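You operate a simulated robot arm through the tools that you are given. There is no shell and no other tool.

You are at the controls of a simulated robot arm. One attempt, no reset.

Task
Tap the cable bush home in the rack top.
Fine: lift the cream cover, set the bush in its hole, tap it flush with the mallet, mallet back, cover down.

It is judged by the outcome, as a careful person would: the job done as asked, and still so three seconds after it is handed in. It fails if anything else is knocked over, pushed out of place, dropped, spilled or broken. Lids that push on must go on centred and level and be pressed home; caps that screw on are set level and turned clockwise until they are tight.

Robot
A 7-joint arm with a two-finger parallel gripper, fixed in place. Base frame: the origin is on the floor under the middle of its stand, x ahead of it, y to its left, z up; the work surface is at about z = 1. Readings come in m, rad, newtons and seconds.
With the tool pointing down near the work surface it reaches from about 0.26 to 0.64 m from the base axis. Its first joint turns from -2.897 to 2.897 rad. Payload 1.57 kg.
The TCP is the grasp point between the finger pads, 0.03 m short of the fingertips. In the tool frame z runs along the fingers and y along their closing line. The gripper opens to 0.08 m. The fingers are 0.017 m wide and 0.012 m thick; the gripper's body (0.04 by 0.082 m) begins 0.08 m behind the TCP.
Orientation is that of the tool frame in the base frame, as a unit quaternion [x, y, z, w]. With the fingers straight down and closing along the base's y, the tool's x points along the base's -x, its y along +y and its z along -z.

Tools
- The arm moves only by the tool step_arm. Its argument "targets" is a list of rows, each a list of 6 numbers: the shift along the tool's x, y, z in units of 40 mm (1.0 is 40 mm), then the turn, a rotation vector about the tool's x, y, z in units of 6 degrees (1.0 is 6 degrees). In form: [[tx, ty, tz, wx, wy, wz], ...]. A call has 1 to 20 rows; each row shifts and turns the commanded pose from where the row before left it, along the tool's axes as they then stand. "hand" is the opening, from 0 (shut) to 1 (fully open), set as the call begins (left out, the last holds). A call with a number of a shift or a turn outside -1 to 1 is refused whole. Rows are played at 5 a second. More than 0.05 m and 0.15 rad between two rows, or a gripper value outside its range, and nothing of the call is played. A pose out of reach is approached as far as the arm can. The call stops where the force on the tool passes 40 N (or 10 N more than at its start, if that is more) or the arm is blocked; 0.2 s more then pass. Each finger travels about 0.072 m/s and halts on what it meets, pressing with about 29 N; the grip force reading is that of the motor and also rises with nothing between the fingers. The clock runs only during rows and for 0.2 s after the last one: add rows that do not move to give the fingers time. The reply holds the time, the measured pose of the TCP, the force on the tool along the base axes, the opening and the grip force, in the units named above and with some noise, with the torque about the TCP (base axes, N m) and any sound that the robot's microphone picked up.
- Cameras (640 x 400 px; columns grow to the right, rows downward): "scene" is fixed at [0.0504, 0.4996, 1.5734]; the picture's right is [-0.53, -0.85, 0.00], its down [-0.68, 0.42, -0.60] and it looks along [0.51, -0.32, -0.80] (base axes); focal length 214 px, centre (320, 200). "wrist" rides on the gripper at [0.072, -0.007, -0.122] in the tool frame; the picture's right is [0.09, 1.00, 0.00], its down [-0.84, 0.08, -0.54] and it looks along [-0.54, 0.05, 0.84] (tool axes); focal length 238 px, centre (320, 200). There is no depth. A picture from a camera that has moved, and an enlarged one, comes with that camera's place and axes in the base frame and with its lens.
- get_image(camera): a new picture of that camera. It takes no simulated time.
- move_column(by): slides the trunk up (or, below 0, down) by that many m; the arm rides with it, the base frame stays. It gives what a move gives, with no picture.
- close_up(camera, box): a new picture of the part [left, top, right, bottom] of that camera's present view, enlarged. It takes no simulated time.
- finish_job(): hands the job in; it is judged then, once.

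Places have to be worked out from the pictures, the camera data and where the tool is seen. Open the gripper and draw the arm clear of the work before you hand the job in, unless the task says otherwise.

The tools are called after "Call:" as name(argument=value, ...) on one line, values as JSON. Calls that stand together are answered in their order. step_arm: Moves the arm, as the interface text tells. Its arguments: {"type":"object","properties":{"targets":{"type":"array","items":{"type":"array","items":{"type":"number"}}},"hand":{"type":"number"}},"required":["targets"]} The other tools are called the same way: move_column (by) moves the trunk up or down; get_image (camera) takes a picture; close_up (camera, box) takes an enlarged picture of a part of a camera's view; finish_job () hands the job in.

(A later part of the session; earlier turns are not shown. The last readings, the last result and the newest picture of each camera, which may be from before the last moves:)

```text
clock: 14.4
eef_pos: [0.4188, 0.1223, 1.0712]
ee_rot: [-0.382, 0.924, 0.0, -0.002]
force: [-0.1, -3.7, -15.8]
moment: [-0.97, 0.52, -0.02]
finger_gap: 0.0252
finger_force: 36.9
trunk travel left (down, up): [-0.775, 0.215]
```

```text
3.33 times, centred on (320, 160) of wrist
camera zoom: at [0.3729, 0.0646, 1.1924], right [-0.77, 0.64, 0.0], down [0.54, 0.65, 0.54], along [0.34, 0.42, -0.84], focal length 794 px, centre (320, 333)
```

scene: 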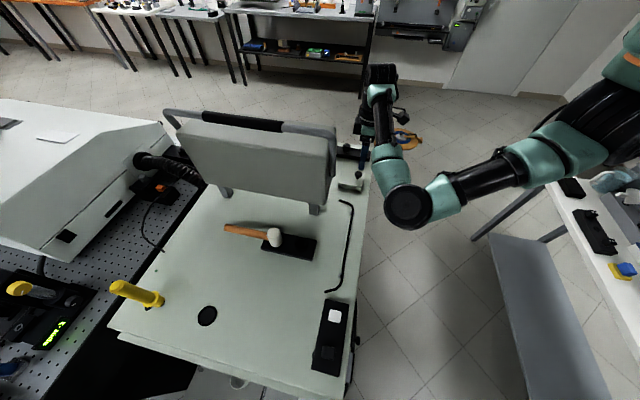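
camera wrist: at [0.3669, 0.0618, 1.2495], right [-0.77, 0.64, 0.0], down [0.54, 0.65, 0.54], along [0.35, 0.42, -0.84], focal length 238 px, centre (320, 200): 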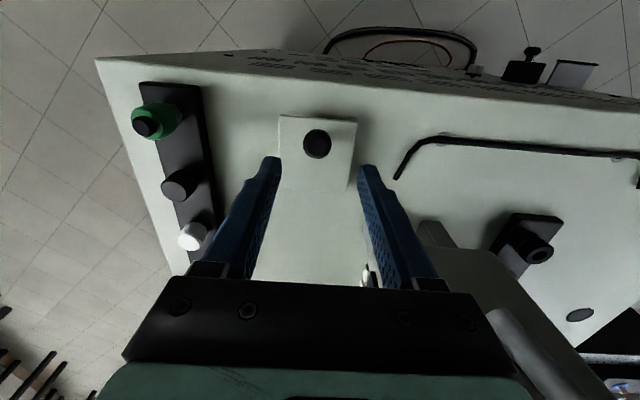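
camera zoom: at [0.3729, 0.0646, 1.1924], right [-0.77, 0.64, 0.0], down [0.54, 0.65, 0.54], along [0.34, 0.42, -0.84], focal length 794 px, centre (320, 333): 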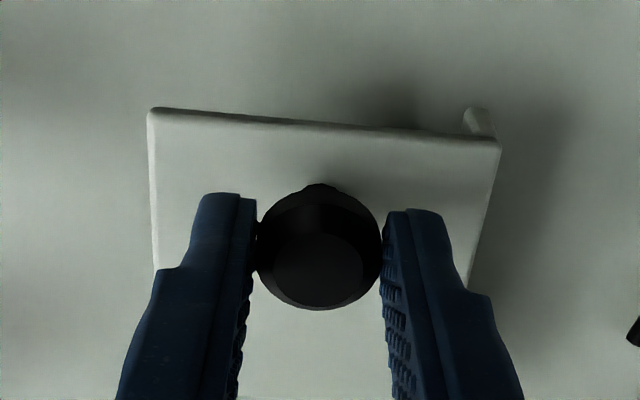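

The near edge of the lid is rising, so it is hinged at the far edge. The knob twists stiffly in the pads (about 1 N·m), so I'll tilt the tool along with the lid as I follow the arc.

Call:
step_arm(targets=[[-0.1325, 0, -0.109, 0, 1, 0], [-0.1205, 0, -0.122, 0, 1, 0], [0, 0, 0, 0, 0, 0]])

Call:
close_up(camera="scene", box=[330, 140, 394, 200])

Call:
close_up(camera="wrist", box=[230, 100, 410, 220])

```text
clock: 15.2
eef_pos: [0.428, 0.1314, 1.0813]
ee_rot: [-0.383, 0.918, -0.039, -0.093]
force: [17.2, 8.5, 0.3]
moment: [1.03, -1.0, -0.05]
finger_gap: 0.0253
finger_force: 36.6
trunk travel left (down, up): [-0.775, 0.215]
```

```text
6.67 times, centred on (362, 170) of scene
camera zoom: at [0.0504, 0.4996, 1.5734], right [-0.53, -0.85, 0.0], down [-0.68, 0.42, -0.6], along [0.51, -0.32, -0.8], focal length 1430 px, centre (40, 400)
```

zoom: 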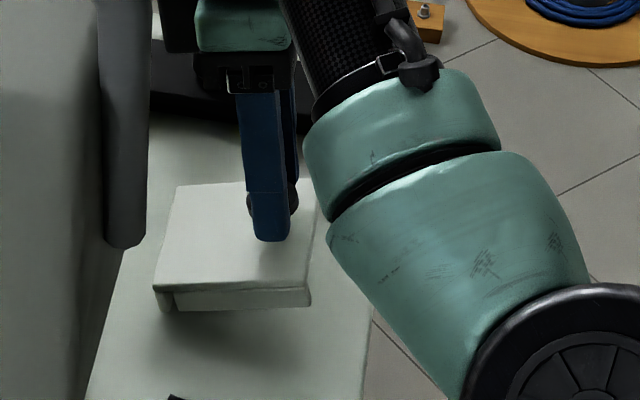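

```text
3.33 times, centred on (320, 160) of wrist
camera zoom: at [0.4013, 0.0932, 1.2144], right [-0.77, 0.64, 0.02], down [0.6, 0.72, 0.36], along [0.22, 0.29, -0.93], focal length 794 px, centre (320, 333)
```

zoom: 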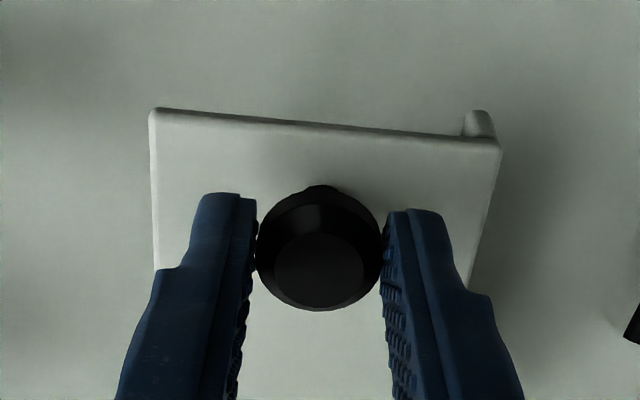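

Fitting the readings, the hinge axis lies low on the far edge (z about 1.006) and the lid is near 19°. I'll follow the corrected arc to about 30°.

Call:
step_arm(targets=[[-0.2107, 0, -0.1087, 0, 0.833, 0], [-0.2005, 0, -0.1267, 0, 0.833, 0], [0, 0, 0, 0, 0, 0]])

Call:
close_up(camera="scene", box=[330, 140, 394, 200])

Call:
get_image(camera="wrist")

```text
clock: 16.0
eef_pos: [0.4292, 0.132, 1.0923]
ee_rot: [-0.371, 0.91, -0.068, -0.173]
force: [-9.4, 4.8, -8.2]
moment: [-0.17, 0.64, -0.17]
finger_gap: 0.0235
finger_force: 35.9
trunk travel left (down, up): [-0.775, 0.215]
```

```text
6.67 times, centred on (362, 170) of scene
camera zoom: at [0.0504, 0.4996, 1.5734], right [-0.53, -0.85, 0.0], down [-0.68, 0.42, -0.6], along [0.51, -0.32, -0.8], focal length 1430 px, centre (40, 400)
```

zoom: 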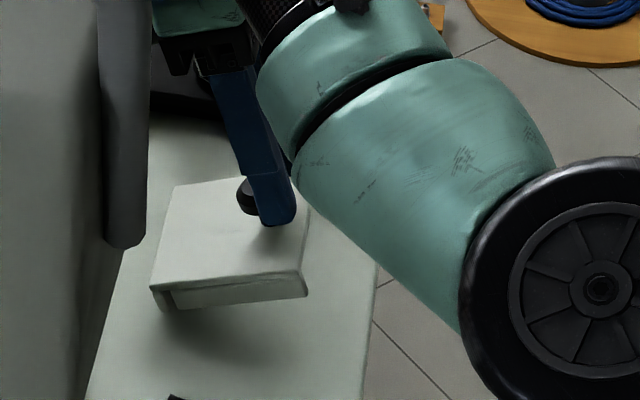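

```text
taken
camera wrist: at [0.4195, 0.111, 1.2306], right [-0.76, 0.65, 0.04], down [0.65, 0.74, 0.2], along [0.1, 0.17, -0.98], focal length 238 px, centre (320, 200)
```

wrist: 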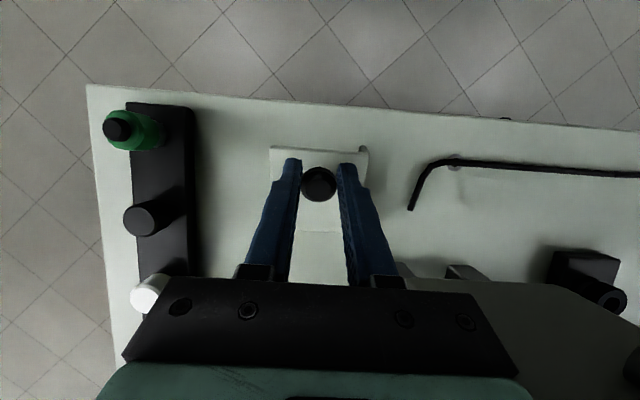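

The TCP moved less than commanded and there is some side force, so I'll look at the whole scene before going on.

Call:
get_image(camera="scene")

Call:
close_up(camera="wrist", box=[240, 120, 400, 240])

Call:
step_arm(targets=[[0, 0, 0, 0, 0, 0]])

```text
taken
```

scene: 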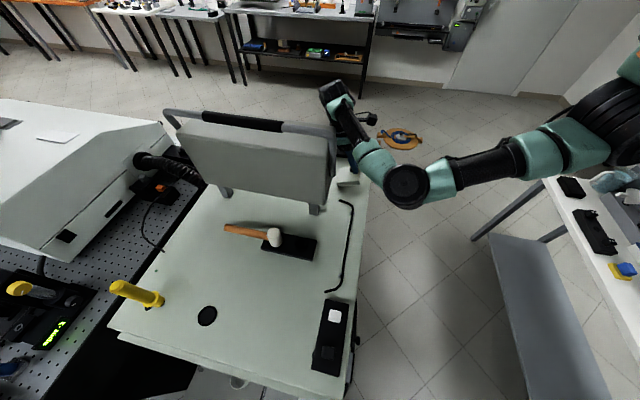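

```text
3.33 times, centred on (320, 180) of wrist
camera zoom: at [0.4195, 0.111, 1.2306], right [-0.76, 0.65, 0.04], down [0.65, 0.74, 0.2], along [0.1, 0.17, -0.98], focal length 794 px, centre (320, 267)
```

zoom: 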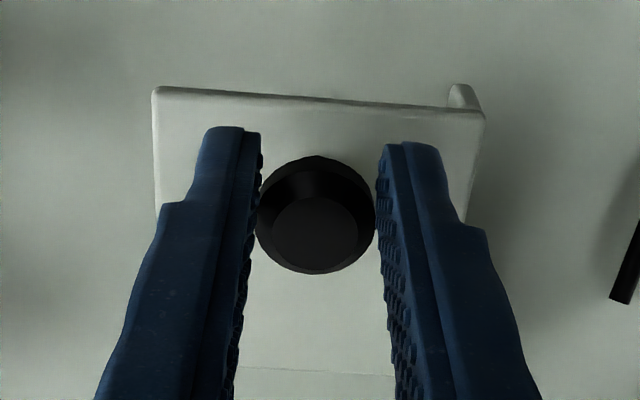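

```text
clock: 16.4
eef_pos: [0.4298, 0.1331, 1.0926]
ee_rot: [-0.372, 0.909, -0.068, -0.174]
force: [-20.8, 3.9, -4.0]
moment: [-0.62, 1.09, -0.09]
finger_gap: 0.0233
finger_force: 35.8
trunk travel left (down, up): [-0.775, 0.215]
```

Side force is building, so I'll check whether the wrist or hand is touching the instrument.

Call:
close_up(camera="scene", box=[300, 70, 428, 200])

Call:
get_image(camera="wrist")

```text
3.08 times, centred on (364, 135) of scene
camera zoom: at [0.0504, 0.4996, 1.5734], right [-0.53, -0.85, 0.0], down [-0.68, 0.42, -0.6], along [0.51, -0.32, -0.8], focal length 660 px, centre (185, 400)
```

zoom: 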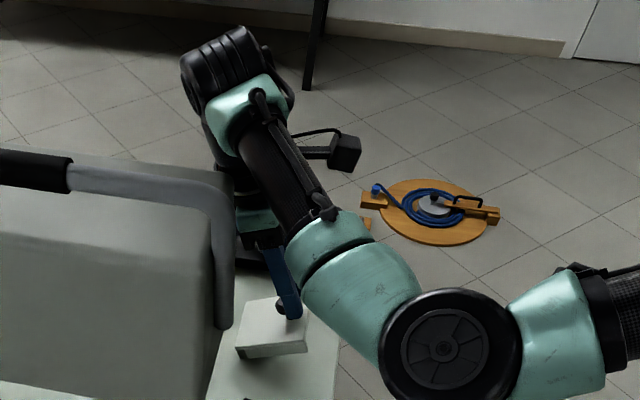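

```text
taken
camera wrist: at [0.4197, 0.111, 1.2307], right [-0.76, 0.65, 0.04], down [0.64, 0.74, 0.2], along [0.1, 0.17, -0.98], focal length 238 px, centre (320, 200)
```

wrist: 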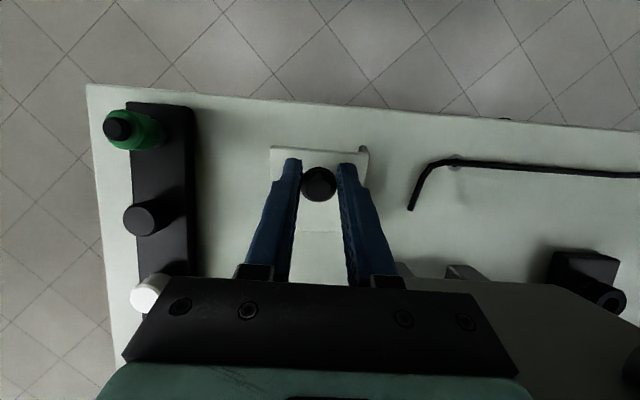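

The lid is at about 23°. The arm stopped tracking once the tool tilted back toward the robot, which looks like a wrist limit. I'll reverse the last two rows to recover tracking and compare.

Call:
step_arm(targets=[[0.1887, 0, 0.1437, 0, -0.833, 0], [0.2004, 0, 0.1267, 0, -0.833, 0], [0, 0, 0, 0, 0, 0]])

Call:
close_up(camera="scene", box=[330, 140, 394, 200])

Call:
close_up(camera="wrist", box=[240, 120, 400, 240])

```text
clock: 16.7
eef_pos: [0.43, 0.132, 1.0924]
ee_rot: [-0.371, 0.911, -0.071, -0.164]
force: [-4.7, 0.6, 2.9]
moment: [0.05, 0.08, -0.2]
finger_gap: 0.0239
finger_force: 35.9
trunk travel left (down, up): [-0.775, 0.215]
stopped in row 1: the force on the tool passed its limit at 55 N (the readings are from after the stop); the commanded pose is now the measured one
```

```text
6.67 times, centred on (362, 170) of scene
camera zoom: at [0.0504, 0.4996, 1.5734], right [-0.53, -0.85, 0.0], down [-0.68, 0.42, -0.6], along [0.51, -0.32, -0.8], focal length 1430 px, centre (40, 400)
```

zoom: 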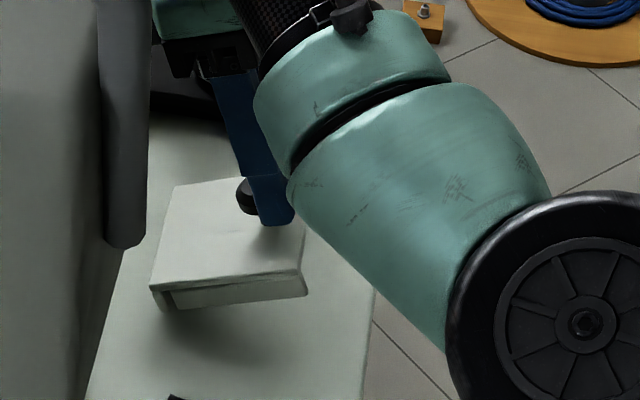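

```text
3.33 times, centred on (320, 180) of wrist
camera zoom: at [0.4162, 0.1109, 1.2301], right [-0.76, 0.65, 0.02], down [0.64, 0.74, 0.21], along [0.12, 0.18, -0.98], focal length 794 px, centre (320, 267)
```

zoom: 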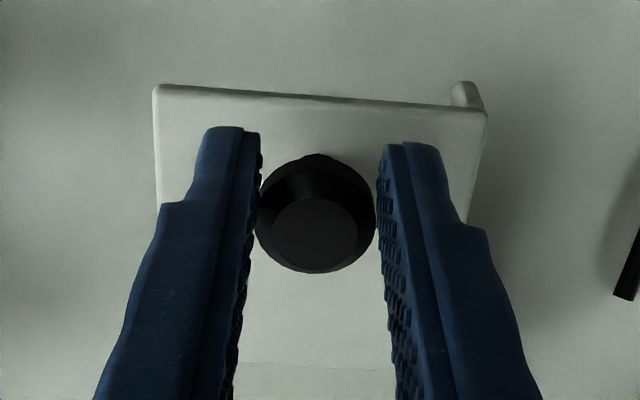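

The commanded pose is now re-synced and the forces are small. I'll ease the lid back down with the tilt fixed so I can re-grip from a better arm posture.

Call:
step_arm(targets=[[0.066, 0, 0.117, 0, 0, 0], [0.066, 0, 0.117, 0, 0, 0], [0.046, 0, 0.116, 0, 0, 0], [0.046, 0, 0.116, 0, 0, 0]])

Call:
close_up(camera="scene", box=[330, 140, 394, 200])

```text
clock: 17.7
eef_pos: [0.4189, 0.1208, 1.0768]
ee_rot: [-0.372, 0.911, -0.073, -0.165]
force: [-8.3, -10.3, 26.9]
moment: [0.38, -0.42, 0.03]
finger_gap: 0.0234
finger_force: 35.3
trunk travel left (down, up): [-0.775, 0.215]
```

```text
6.67 times, centred on (362, 170) of scene
camera zoom: at [0.0504, 0.4996, 1.5734], right [-0.53, -0.85, 0.0], down [-0.68, 0.42, -0.6], along [0.51, -0.32, -0.8], focal length 1430 px, centre (40, 400)
```

zoom: 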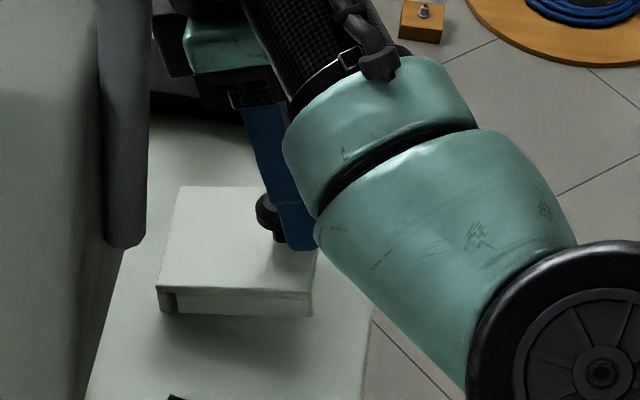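

Lowering tracks well and the lid is nearly closed. I'll finish the last few degrees in small rows.

Call:
step_arm(targets=[[0.026, 0, 0.06, 0, 0, 0], [0.026, 0, 0.06, 0, 0, 0], [0, 0, 0, 0, 0, 0]])

Call:
close_up(camera="scene", box=[330, 140, 394, 200])

```text
clock: 18.5
eef_pos: [0.4166, 0.119, 1.0742]
ee_rot: [-0.372, 0.91, -0.073, -0.166]
force: [-9.3, -14.2, 24.5]
moment: [0.17, -0.35, -0.08]
finger_gap: 0.0232
finger_force: 35.4
trunk travel left (down, up): [-0.775, 0.215]
```

```text
6.67 times, centred on (362, 170) of scene
camera zoom: at [0.0504, 0.4996, 1.5734], right [-0.53, -0.85, 0.0], down [-0.68, 0.42, -0.6], along [0.51, -0.32, -0.8], focal length 1430 px, centre (40, 400)
```

zoom: 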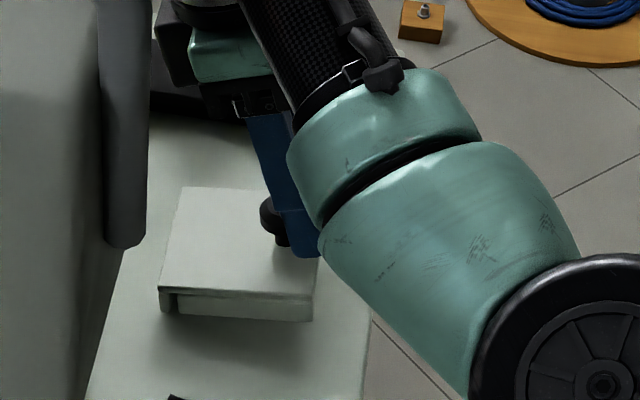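

The lid is within a few degrees of closed. I'll open the fingers and watch whether it stays or settles.

Call:
step_arm(targets=[[0, 0, 0, 0, 0, 0], [0, 0, 0, 0, 0, 0]], hand=0.65)

Call:
close_up(camera="scene", box=[330, 140, 394, 200])

Call:
get_image(camera="wrist")

```text
clock: 19.1
eef_pos: [0.4189, 0.1206, 1.0731]
ee_rot: [-0.374, 0.91, -0.071, -0.165]
force: [0.8, 0.2, -0.5]
moment: [-0.05, -0.02, -0.02]
finger_gap: 0.052
finger_force: 0.0
trunk travel left (down, up): [-0.775, 0.215]
```

```text
6.67 times, centred on (362, 170) of scene
camera zoom: at [0.0504, 0.4996, 1.5734], right [-0.53, -0.85, 0.0], down [-0.68, 0.42, -0.6], along [0.51, -0.32, -0.8], focal length 1430 px, centre (40, 400)
```

zoom: 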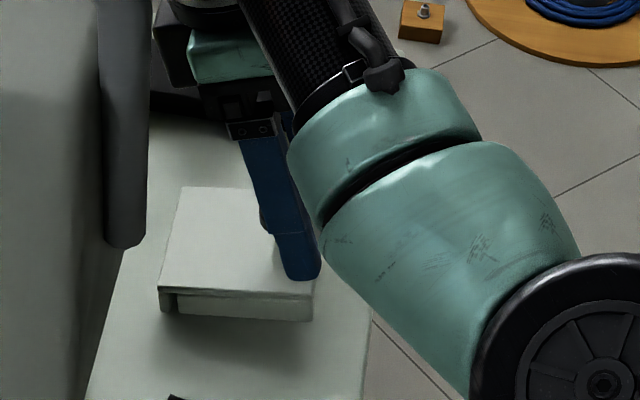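

```text
taken
camera wrist: at [0.4043, 0.099, 1.2102], right [-0.76, 0.65, 0.03], down [0.64, 0.74, 0.21], along [0.12, 0.18, -0.98], focal length 238 px, centre (320, 200)
```

wrist: 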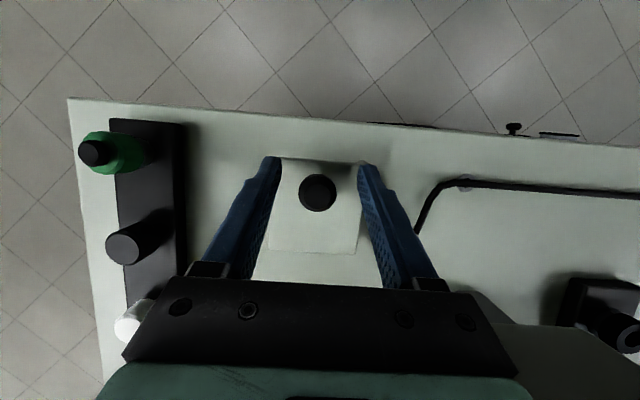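

The lid stays where I left it, about 9° open, so the hinge holds by light friction. I'll back off along the tool axis, set the tool vertical again and check.

Call:
step_arm(targets=[[0, 0, -0.7, 0, 0, 0], [0, 0, -0.7, 0, 0, 0], [0, 0, 0, 0, -0.86, 0], [0, 0, 0, 0, -0.86, 0], [0, 0, 0, 0, -0.86, 0], [0, 0, 0, 0, -0.86, 0]])

Call:
get_image(camera="wrist")

Call:
close_up(camera="scene", box=[330, 140, 394, 200])

```text
clock: 20.5
eef_pos: [0.4337, 0.1379, 1.1237]
ee_rot: [-0.382, 0.924, -0.004, -0.001]
force: [-0.1, 0.4, -0.1]
moment: [-0.01, 0.01, 0.04]
finger_gap: 0.0521
finger_force: 0.1
trunk travel left (down, up): [-0.775, 0.215]
```

```text
taken
camera wrist: at [0.3877, 0.0836, 1.2437], right [-0.77, 0.64, -0.01], down [0.54, 0.65, 0.54], along [0.35, 0.41, -0.84], focal length 238 px, centre (320, 200)
```

wrist: 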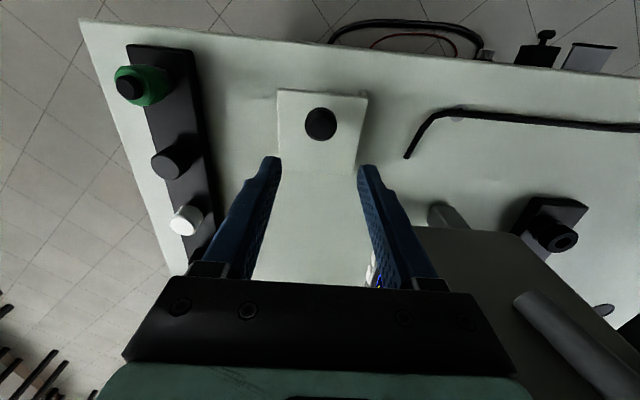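

```text
6.67 times, centred on (362, 170) of scene
camera zoom: at [0.0504, 0.4996, 1.5734], right [-0.53, -0.85, 0.0], down [-0.68, 0.42, -0.6], along [0.51, -0.32, -0.8], focal length 1430 px, centre (40, 400)
```

zoom: 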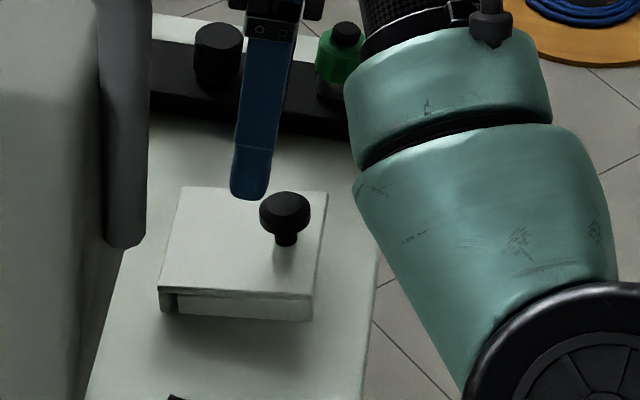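

The lid holds at about 9°, and the knob is now near (0.419, 0.122). I'll re-grip it with the tool vertical.

Call:
step_arm(targets=[[0.545, -0.025, 0, 0, 0, 0], [0, 0, 0.65, 0, 0, 0], [0, 0, 0.64, 0, 0, 0], [0, 0, 0, 0, 0, 0]])

Call:
close_up(camera="wrist", box=[230, 100, 410, 220])

Call:
close_up(camera="scene", box=[330, 140, 394, 200])

```text
clock: 21.5
eef_pos: [0.4186, 0.1216, 1.0705]
ee_rot: [-0.381, 0.925, -0.005, -0.002]
force: [0.4, -0.1, -0.2]
moment: [-0.02, 0.0, -0.01]
finger_gap: 0.052
finger_force: 0.1
trunk travel left (down, up): [-0.775, 0.215]
```

```text
3.33 times, centred on (320, 160) of wrist
camera zoom: at [0.3727, 0.0672, 1.1925], right [-0.77, 0.64, -0.01], down [0.54, 0.65, 0.54], along [0.35, 0.41, -0.84], focal length 794 px, centre (320, 333)
```

zoom: 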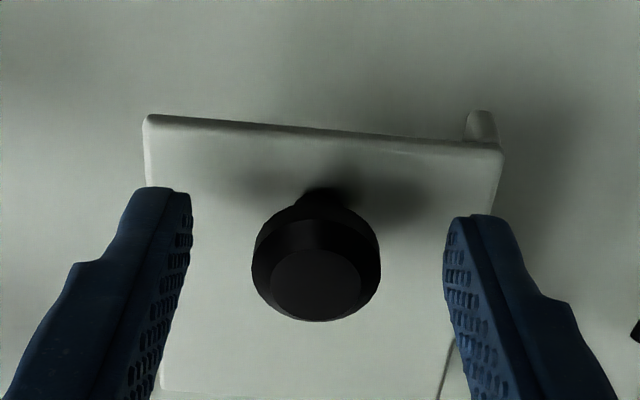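

```text
6.67 times, centred on (362, 170) of scene
camera zoom: at [0.0504, 0.4996, 1.5734], right [-0.53, -0.85, 0.0], down [-0.68, 0.42, -0.6], along [0.51, -0.32, -0.8], focal length 1430 px, centre (40, 400)
```

zoom: 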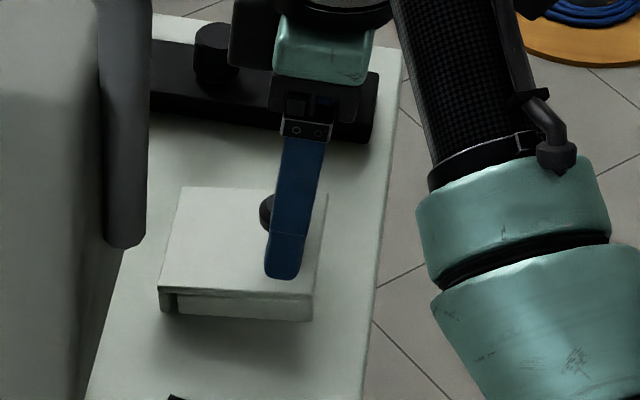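

The knob is centred, so I'll close gently to just under its 25 mm diameter to let it pivot in the pads.

Call:
step_arm(targets=[[-0.04, 0, 0, 0, 0, 0], [0, 0, 0, 0, 0, 0], [0, 0, 0, 0, 0, 0], [0, 0, 0, 0, 0, 0]], hand=0.29)

```text
clock: 22.5
eef_pos: [0.4191, 0.1223, 1.072]
ee_rot: [-0.38, 0.925, -0.004, -0.002]
force: [-2.7, -0.6, -1.3]
moment: [0.03, 0.24, -0.03]
finger_gap: 0.0251
finger_force: 36.3
trunk travel left (down, up): [-0.775, 0.215]
```

The grip is firm. I'll lift along the arc from about 9° to 20° with the tool kept vertical.

Call:
step_arm(targets=[[-0.1225, 0, -0.1225, 0, 0, 0], [-0.1225, 0, -0.1225, 0, 0, 0], [0, 0, 0, 0, 0, 0]])

Call:
close_up(camera="scene", box=[330, 140, 394, 200])

```text
clock: 23.3
eef_pos: [0.4264, 0.1289, 1.0815]
ee_rot: [-0.381, 0.925, -0.005, -0.003]
force: [-9.7, -2.9, -11.2]
moment: [-0.76, 1.0, -0.02]
finger_gap: 0.0255
finger_force: 36.4
trunk travel left (down, up): [-0.775, 0.215]
```

```text
6.67 times, centred on (362, 170) of scene
camera zoom: at [0.0504, 0.4996, 1.5734], right [-0.53, -0.85, 0.0], down [-0.68, 0.42, -0.6], along [0.51, -0.32, -0.8], focal length 1430 px, centre (40, 400)
```

zoom: 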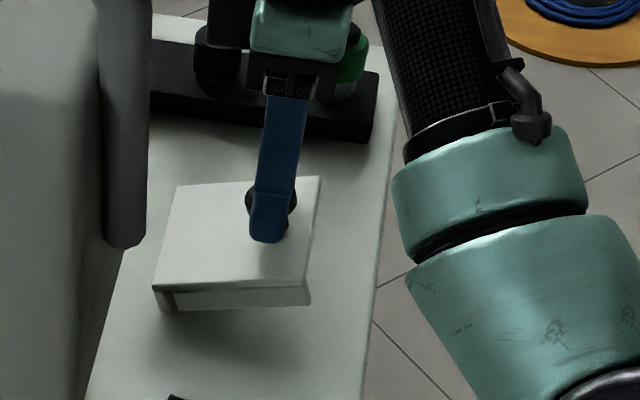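

It tracks the arc well with moderate force, so I'll continue to about 40°.

Call:
step_arm(targets=[[-0.13, 0, -0.0875, 0, 0, 0], [-0.13, 0, -0.0875, 0, 0, 0], [-0.144, 0, -0.065, 0, 0, 0], [-0.144, 0, -0.065, 0, 0, 0], [0, 0, 0, 0, 0, 0]])

Call:
close_up(camera="scene", box=[330, 140, 394, 200])

Call:
close_up(camera="wrist", box=[230, 100, 410, 220])

```text
clock: 24.5
eef_pos: [0.4415, 0.1442, 1.0938]
ee_rot: [-0.38, 0.925, -0.005, -0.001]
force: [-12.5, -7.4, -2.7]
moment: [-0.71, 1.18, -0.12]
finger_gap: 0.0253
finger_force: 37.0
trunk travel left (down, up): [-0.775, 0.215]
```

```text
6.67 times, centred on (362, 170) of scene
camera zoom: at [0.0504, 0.4996, 1.5734], right [-0.53, -0.85, 0.0], down [-0.68, 0.42, -0.6], along [0.51, -0.32, -0.8], focal length 1430 px, centre (40, 400)
```

zoom: 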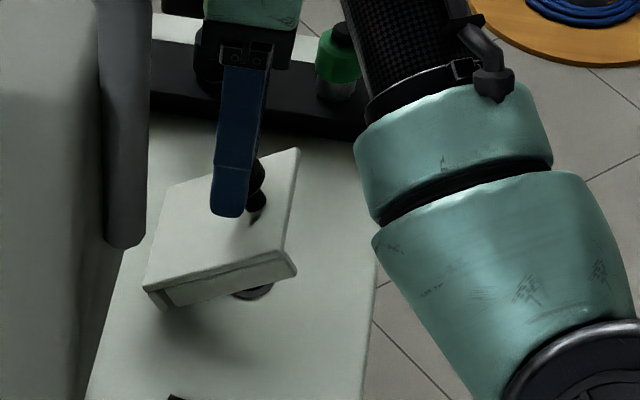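

```text
3.33 times, centred on (320, 160) of wrist
camera zoom: at [0.3954, 0.0894, 1.2152], right [-0.77, 0.64, -0.01], down [0.54, 0.65, 0.54], along [0.35, 0.41, -0.84], focal length 794 px, centre (320, 333)
```

zoom: 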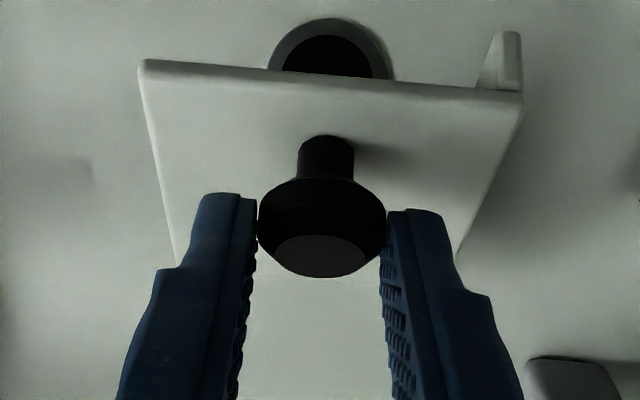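

The lid is near 40°, the knob is pivoting in the pads, and the hole is now visible underneath. I'll continue to about 60°.

Call:
step_arm(targets=[[-0.151, 0, -0.039, 0, 0, 0], [-0.151, 0, -0.039, 0, 0, 0], [-0.1575, 0, -0.011, 0, 0, 0], [-0.1575, 0, -0.011, 0, 0, 0], [0, 0, 0, 0, 0, 0]])

Call:
close_up(camera="scene", box=[330, 140, 394, 200])

Call:
close_up(camera="wrist", box=[230, 100, 410, 220])

```text
clock: 25.7
eef_pos: [0.4578, 0.1611, 1.0976]
ee_rot: [-0.381, 0.925, -0.005, -0.001]
force: [-10.4, -9.0, 9.2]
moment: [-0.81, 1.01, -0.17]
finger_gap: 0.025
finger_force: 37.1
trunk travel left (down, up): [-0.775, 0.215]
```

```text
6.67 times, centred on (362, 170) of scene
camera zoom: at [0.0504, 0.4996, 1.5734], right [-0.53, -0.85, 0.0], down [-0.68, 0.42, -0.6], along [0.51, -0.32, -0.8], focal length 1430 px, centre (40, 400)
```

zoom: 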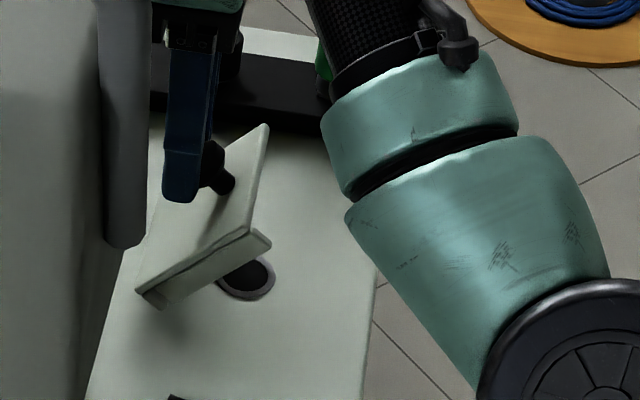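

```text
3.33 times, centred on (320, 160) of wrist
camera zoom: at [0.4123, 0.1066, 1.2197], right [-0.77, 0.64, -0.01], down [0.54, 0.65, 0.54], along [0.35, 0.41, -0.84], focal length 794 px, centre (320, 333)
```

zoom: 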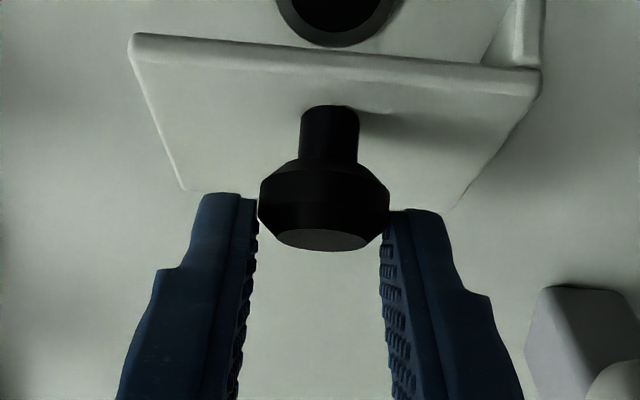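

The lid is at about 62° and the readings match the hinge model. I'll go on to about 80°.

Call:
step_arm(targets=[[-0.1575, 0, 0.015, 0, 0, 0], [-0.1575, 0, 0.015, 0, 0, 0], [-0.15, 0, 0.044, 0, 0, 0], [-0.15, 0, 0.044, 0, 0, 0], [0, 0, 0, 0, 0, 0]])

Call:
close_up(camera="scene", box=[330, 140, 394, 200])

Call:
get_image(camera="wrist")

```text
clock: 26.9
eef_pos: [0.4758, 0.1785, 1.0935]
ee_rot: [-0.382, 0.924, -0.005, 0.001]
force: [-7.0, -6.6, 13.8]
moment: [-0.85, 0.84, -0.11]
finger_gap: 0.0251
finger_force: 36.8
trunk travel left (down, up): [-0.775, 0.215]
```

```text
6.67 times, centred on (362, 170) of scene
camera zoom: at [0.0504, 0.4996, 1.5734], right [-0.53, -0.85, 0.0], down [-0.68, 0.42, -0.6], along [0.51, -0.32, -0.8], focal length 1430 px, centre (40, 400)
```

zoom: 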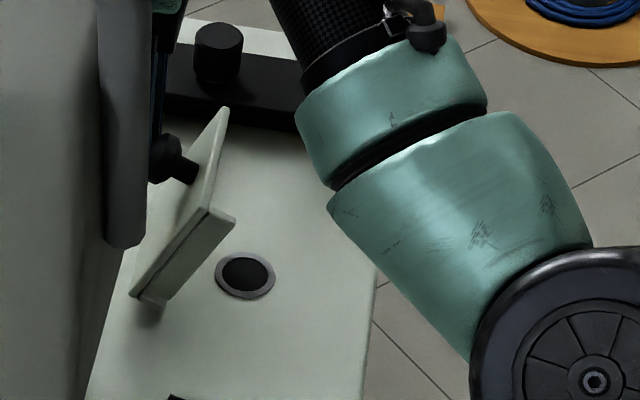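

```text
taken
camera wrist: at [0.4301, 0.1243, 1.2147], right [-0.77, 0.64, -0.01], down [0.54, 0.65, 0.54], along [0.35, 0.41, -0.84], focal length 238 px, centre (320, 200)
```

wrist: 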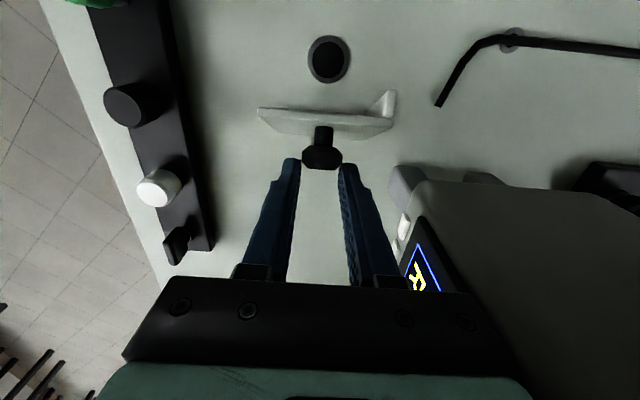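

The lid is near 80° and the open hole is visible at about (0.430, 0.133). I'll carry the lid past vertical to about 100°, watching for an end stop.

Call:
step_arm(targets=[[-0.1425, 0, 0.069, 0, 0, 0], [-0.1425, 0, 0.069, 0, 0, 0], [-0.1275, 0, 0.091, 0, 0, 0], [-0.1275, 0, 0.091, 0, 0, 0], [0, 0, 0, 0, 0, 0]])

Call:
close_up(camera="scene", box=[330, 140, 394, 200])

Call:
get_image(camera="wrist")

```text
clock: 28.1
eef_pos: [0.4905, 0.1925, 1.0843]
ee_rot: [-0.382, 0.924, -0.003, 0.004]
force: [0.7, 0.1, 0.0]
moment: [0.01, 0.01, -0.03]
finger_gap: 0.0236
finger_force: 0.8
trunk travel left (down, up): [-0.775, 0.215]
```

```text
6.67 times, centred on (362, 170) of scene
camera zoom: at [0.0504, 0.4996, 1.5734], right [-0.53, -0.85, 0.0], down [-0.68, 0.42, -0.6], along [0.51, -0.32, -0.8], focal length 1430 px, centre (40, 400)
```

zoom: 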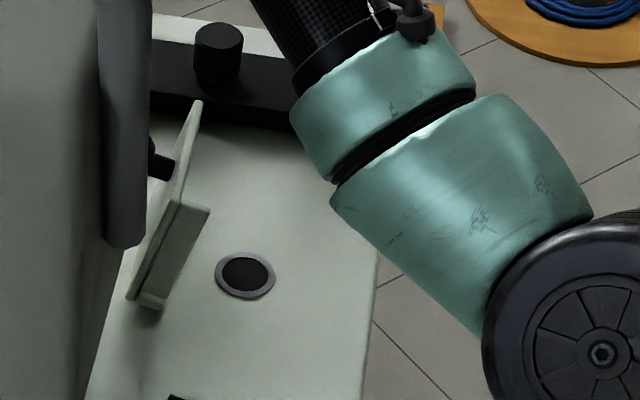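

```text
taken
camera wrist: at [0.4431, 0.1371, 1.2044], right [-0.77, 0.64, -0.01], down [0.53, 0.64, 0.55], along [0.36, 0.41, -0.84], focal length 238 px, centre (320, 200)
```

wrist: 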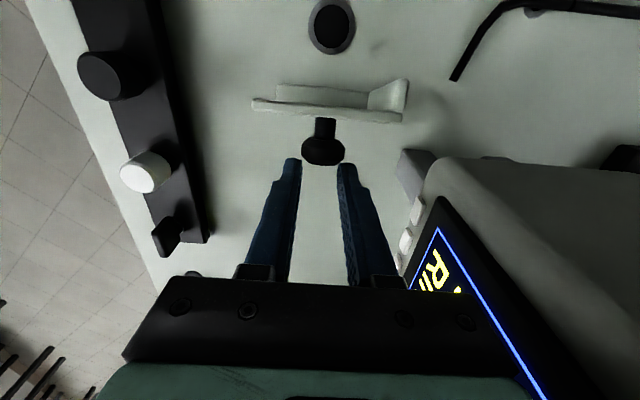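

The fingers slid off the knob as the lid reached its stop at about 95°, and it stands open on its own. I'll rise straight up and confirm that it stays.

Call:
step_arm(targets=[[0, 0, -0.9, 0, 0, 0], [0, 0, -0.9, 0, 0, 0], [0, 0, -0.9, 0, 0, 0], [0, 0, -0.9, 0, 0, 0]], hand=0.5)

Call:
get_image(camera="wrist")

Call:
get_image(camera="scene")

```text
clock: 29.1
eef_pos: [0.4906, 0.1956, 1.2248]
ee_rot: [-0.381, 0.925, -0.004, -0.002]
force: [-0.7, -0.4, 0.5]
moment: [-0.02, -0.03, 0.01]
finger_gap: 0.0398
finger_force: 0.0
trunk travel left (down, up): [-0.775, 0.215]
```

```text
taken
camera wrist: at [0.4454, 0.1403, 1.3457], right [-0.77, 0.64, -0.01], down [0.54, 0.65, 0.54], along [0.35, 0.41, -0.84], focal length 238 px, centre (320, 200)
```

wrist: 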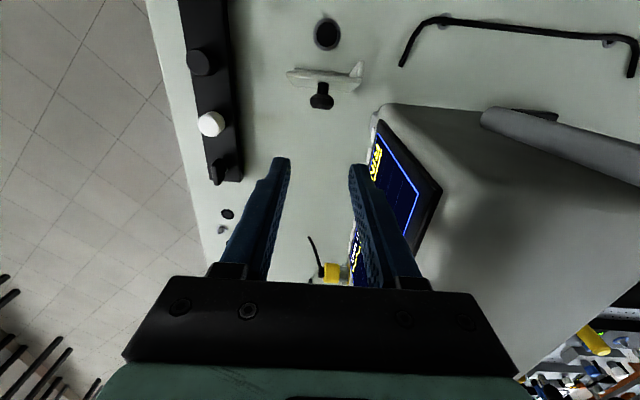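

```text
taken
```

scene: 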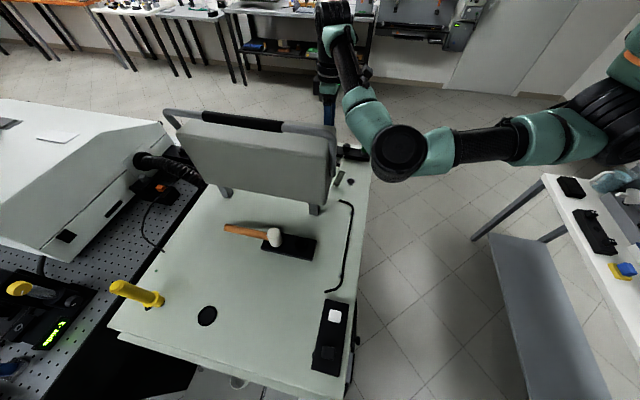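

The lid stands open on its own. I'll draw back toward the robot at this height and take a clear look at the hole.

Call:
step_arm(targets=[[0.95, 0, 0, 0, 0, 0], [0.95, 0, 0, 0, 0, 0], [0.95, 0, 0, 0, 0, 0], [0.95, 0, 0, 0, 0, 0], [0.95, 0, 0, 0, 0, 0]], hand=1)

Call:
get_image(camera="wrist")

Call:
close_up(camera="wrist", box=[260, 130, 388, 210])

Call:
close_up(camera="scene", box=[320, 150, 384, 214])

```text
clock: 30.3
eef_pos: [0.3571, 0.0615, 1.2245]
ee_rot: [-0.383, 0.924, -0.004, -0.001]
force: [-0.6, 0.2, -0.5]
moment: [0.0, 0.01, -0.02]
finger_gap: 0.0798
finger_force: 0.0
trunk travel left (down, up): [-0.775, 0.215]
```

```text
taken
camera wrist: at [0.312, 0.0065, 1.346], right [-0.77, 0.64, -0.01], down [0.54, 0.65, 0.54], along [0.35, 0.41, -0.84], focal length 238 px, centre (320, 200)
```

wrist: 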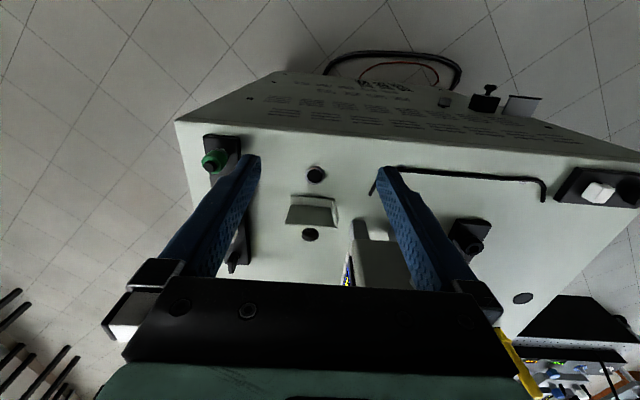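

```text
5.00 times, centred on (324, 170) of wrist
camera zoom: at [0.312, 0.0065, 1.346], right [-0.77, 0.64, -0.01], down [0.54, 0.65, 0.54], along [0.35, 0.41, -0.84], focal length 1192 px, centre (300, 350)
```

zoom: 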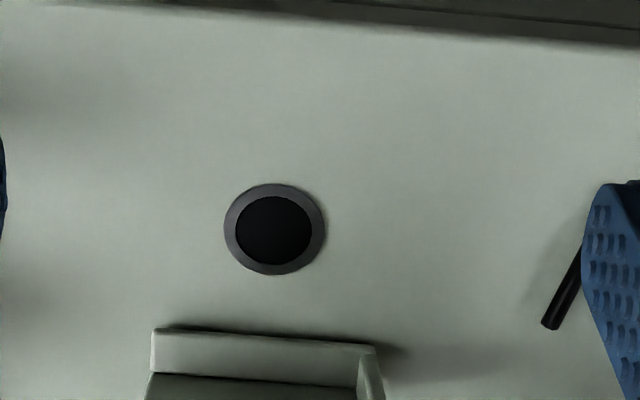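

```text
6.25 times, centred on (352, 182) of scene
camera zoom: at [0.0504, 0.4996, 1.5734], right [-0.53, -0.85, 0.0], down [-0.68, 0.42, -0.6], along [0.51, -0.32, -0.8], focal length 1340 px, centre (120, 312)
```

zoom: 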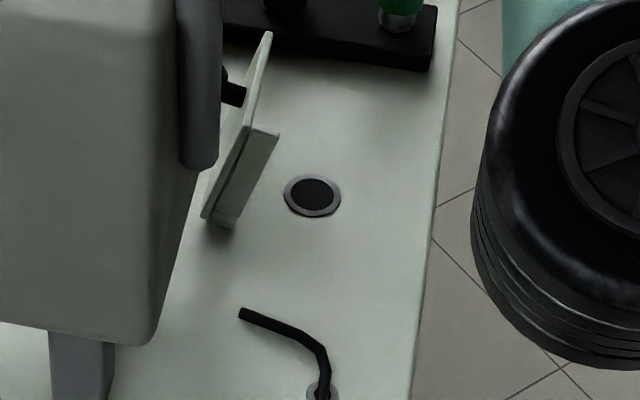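

The hole is about 25 mm across inside a 33 mm ring, centred near (0.431, 0.1335). Now I'll rise and traverse in front of the instrument to view the bush and mallet tray.

Call:
step_arm(targets=[[0, 0, -0.95, 0, 0, 0], [0, 0, -0.95, 0, 0, 0], [0, 0.89, 0, 0, 0, 0], [0, 0.89, 0, 0, 0, 0], [0, 0.89, 0, 0, 0, 0], [0, 0.89, 0, 0, 0, 0], [0, 0.89, 0, 0, 0, 0], [0, 0.89, 0, 0, 0, 0], [0, 0.89, 0, 0, 0, 0], [0, 0.89, 0, 0, 0, 0]])

Call:
get_image(camera="wrist")

Call:
close_up(camera="wrist", box=[250, 130, 410, 250])

Call:
get_image(camera="scene")

```text
clock: 32.5
eef_pos: [0.1561, 0.2652, 1.2979]
ee_rot: [-0.38, 0.925, -0.005, -0.002]
force: [0.2, 0.3, -0.2]
moment: [-0.02, -0.03, -0.02]
finger_gap: 0.0798
finger_force: 0.0
trunk travel left (down, up): [-0.775, 0.215]
```

```text
taken
camera wrist: at [0.1105, 0.2107, 1.4191], right [-0.77, 0.64, -0.01], down [0.54, 0.65, 0.54], along [0.35, 0.41, -0.84], focal length 238 px, centre (320, 200)
```

wrist: 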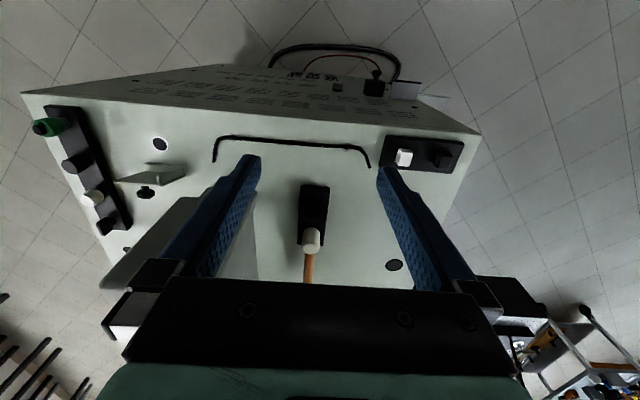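

```text
3.33 times, centred on (330, 190) of wrist
camera zoom: at [0.1105, 0.2107, 1.4191], right [-0.77, 0.64, -0.01], down [0.54, 0.65, 0.54], along [0.35, 0.41, -0.84], focal length 794 px, centre (287, 233)
```

zoom: 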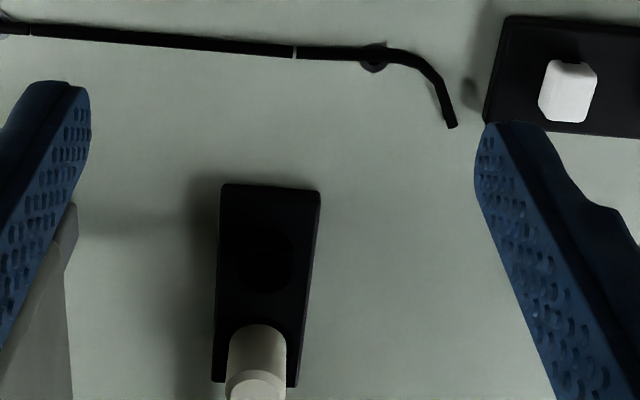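

```text
taken
```

scene: 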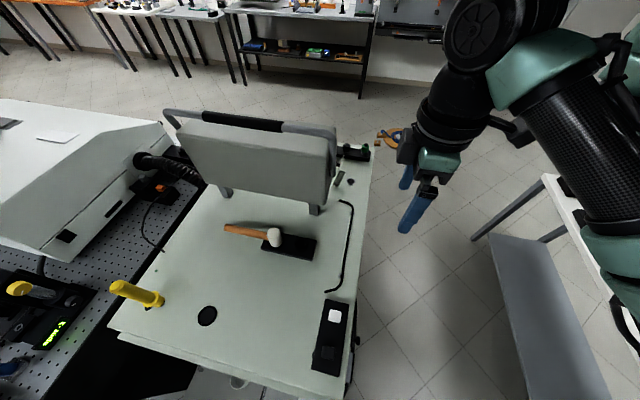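

The tray centre works out at about (0.322, 0.435), with the bush near (0.294, 0.406). I'll move closer for a good look at the bush.

Call:
step_arm(targets=[[-0.98, 0, 0.74, 0, 0, 0], [-0.98, 0, 0.74, 0, 0, 0], [-0.98, 0, 0.74, 0, 0, 0]])

Call:
get_image(camera="wrist")

Call:
close_up(camera="wrist", box=[260, 120, 388, 200])

Call:
close_up(camera="scene", box=[260, 220, 340, 270])

```text
clock: 33.3
eef_pos: [0.242, 0.3474, 1.2087]
ee_rot: [-0.382, 0.924, -0.005, -0.002]
force: [-0.3, 0.5, 1.0]
moment: [-0.02, 0.04, 0.04]
finger_gap: 0.08
finger_force: 0.1
trunk travel left (down, up): [-0.775, 0.215]
```

```text
taken
camera wrist: at [0.1962, 0.293, 1.3295], right [-0.77, 0.64, -0.01], down [0.54, 0.65, 0.54], along [0.35, 0.41, -0.84], focal length 238 px, centre (320, 200)
```

wrist: 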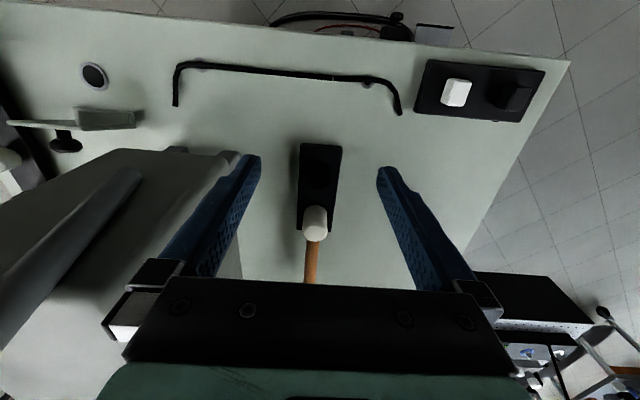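

```text
5.00 times, centred on (324, 160) of wrist
camera zoom: at [0.1962, 0.293, 1.3295], right [-0.77, 0.64, -0.01], down [0.54, 0.65, 0.54], along [0.35, 0.41, -0.84], focal length 1192 px, centre (300, 400)
```

zoom: 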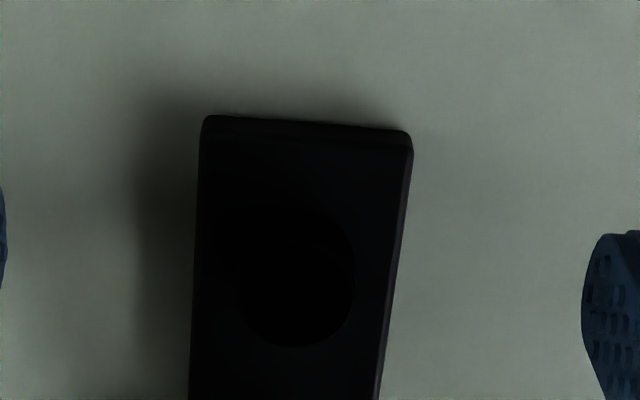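

```text
8.00 times, centred on (300, 245) of scene
camera zoom: at [0.0504, 0.4996, 1.5734], right [-0.53, -0.85, 0.0], down [-0.68, 0.42, -0.6], along [0.51, -0.32, -0.8], focal length 1716 px, centre (480, -160)
```

zoom: 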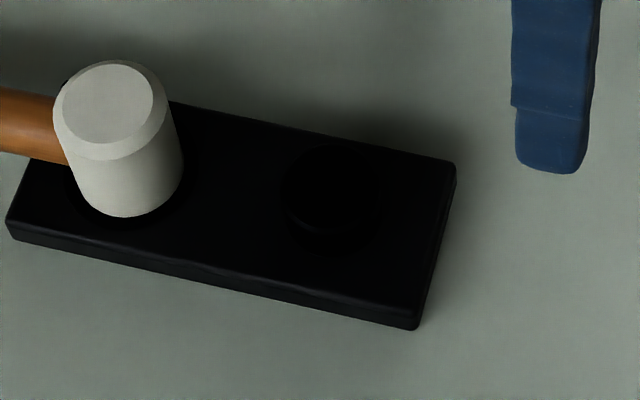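

The bush top is about 33 mm wide at z 1.036, centred near (0.295, 0.4065). I'll move directly above it.

Call:
step_arm(targets=[[-0.99, 0.05, 0, 0, 0, 0], [-0.99, 0.05, 0, 0, 0, 0], [0, 0, 0.9, 0, 0, 0], [0, 0, 0.9, 0, 0, 0]])

Call:
get_image(camera="wrist")

Call:
close_up(camera="wrist", box=[240, 60, 400, 180])

Call:
close_up(camera="scene", box=[240, 190, 340, 270])

```text
clock: 34.3
eef_pos: [0.2953, 0.4061, 1.1353]
ee_rot: [-0.381, 0.924, -0.005, -0.001]
force: [0.4, -0.6, 0.5]
moment: [-0.03, -0.03, -0.01]
finger_gap: 0.0799
finger_force: 0.0
trunk travel left (down, up): [-0.775, 0.215]
```

```text
taken
camera wrist: at [0.2495, 0.351, 1.256], right [-0.77, 0.64, -0.01], down [0.54, 0.65, 0.54], along [0.35, 0.41, -0.84], focal length 238 px, centre (320, 200)
```

wrist: 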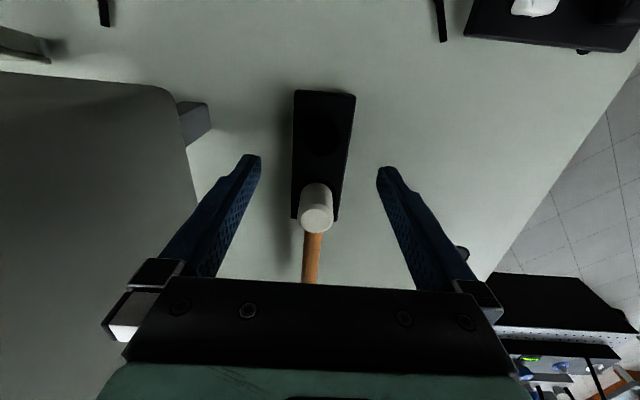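

```text
3.33 times, centred on (320, 120) of wrist
camera zoom: at [0.2495, 0.351, 1.256], right [-0.77, 0.64, -0.01], down [0.54, 0.65, 0.54], along [0.35, 0.41, -0.84], focal length 794 px, centre (320, 467)
```

zoom: 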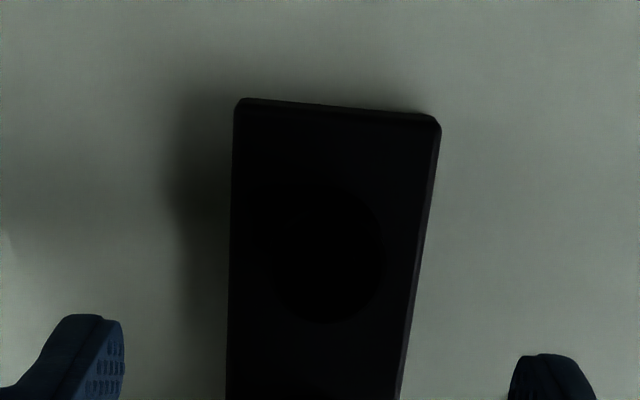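

```text
5.00 times, centred on (290, 230) of scene
camera zoom: at [0.0504, 0.4996, 1.5734], right [-0.53, -0.85, 0.0], down [-0.68, 0.42, -0.6], along [0.51, -0.32, -0.8], focal length 1072 px, centre (470, 50)
```

zoom: 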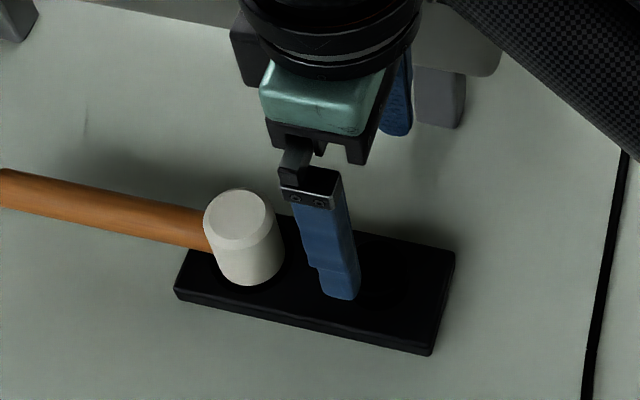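

The bush is directly below the gripper. I'll descend until the fingertips are just above the tray and close on its rim.

Call:
step_arm(targets=[[0, 0, 0.75, 0, 0, 0], [0, 0, 0.75, 0, 0, 0], [0, 0, 0.65, 0, 0, 0], [0, 0, 0, 0, 0, 0]], hand=0.75)

Call:
close_up(camera="wrist", box=[240, 80, 400, 200])

Call:
close_up(camera="scene", box=[260, 210, 340, 270])

```text
clock: 35.3
eef_pos: [0.295, 0.4045, 1.0497]
ee_rot: [-0.38, 0.925, -0.005, -0.002]
force: [0.8, 0.1, 0.1]
moment: [0.0, 0.01, -0.05]
finger_gap: 0.06
finger_force: 0.1
trunk travel left (down, up): [-0.775, 0.215]
```

```text
3.33 times, centred on (320, 140) of wrist
camera zoom: at [0.2491, 0.3492, 1.1709], right [-0.77, 0.64, -0.01], down [0.54, 0.65, 0.54], along [0.35, 0.41, -0.84], focal length 794 px, centre (320, 400)
```

zoom: 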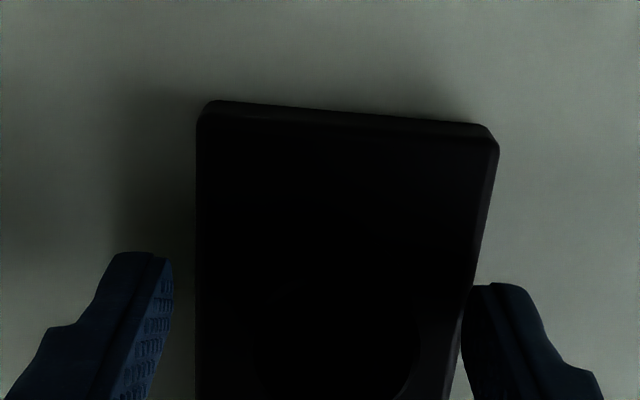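

```text
6.67 times, centred on (300, 240) of scene
camera zoom: at [0.0504, 0.4996, 1.5734], right [-0.53, -0.85, 0.0], down [-0.68, 0.42, -0.6], along [0.51, -0.32, -0.8], focal length 1430 px, centre (453, -67)
```

zoom: 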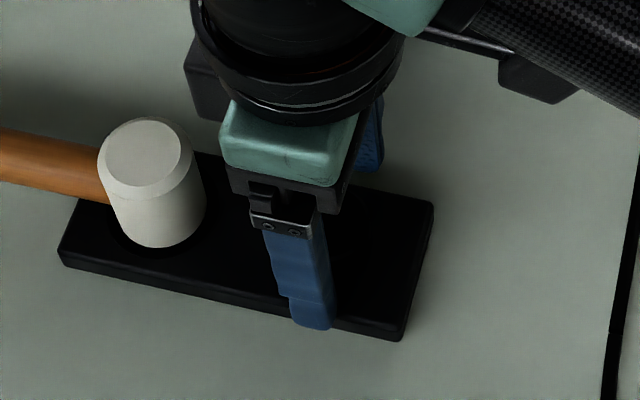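

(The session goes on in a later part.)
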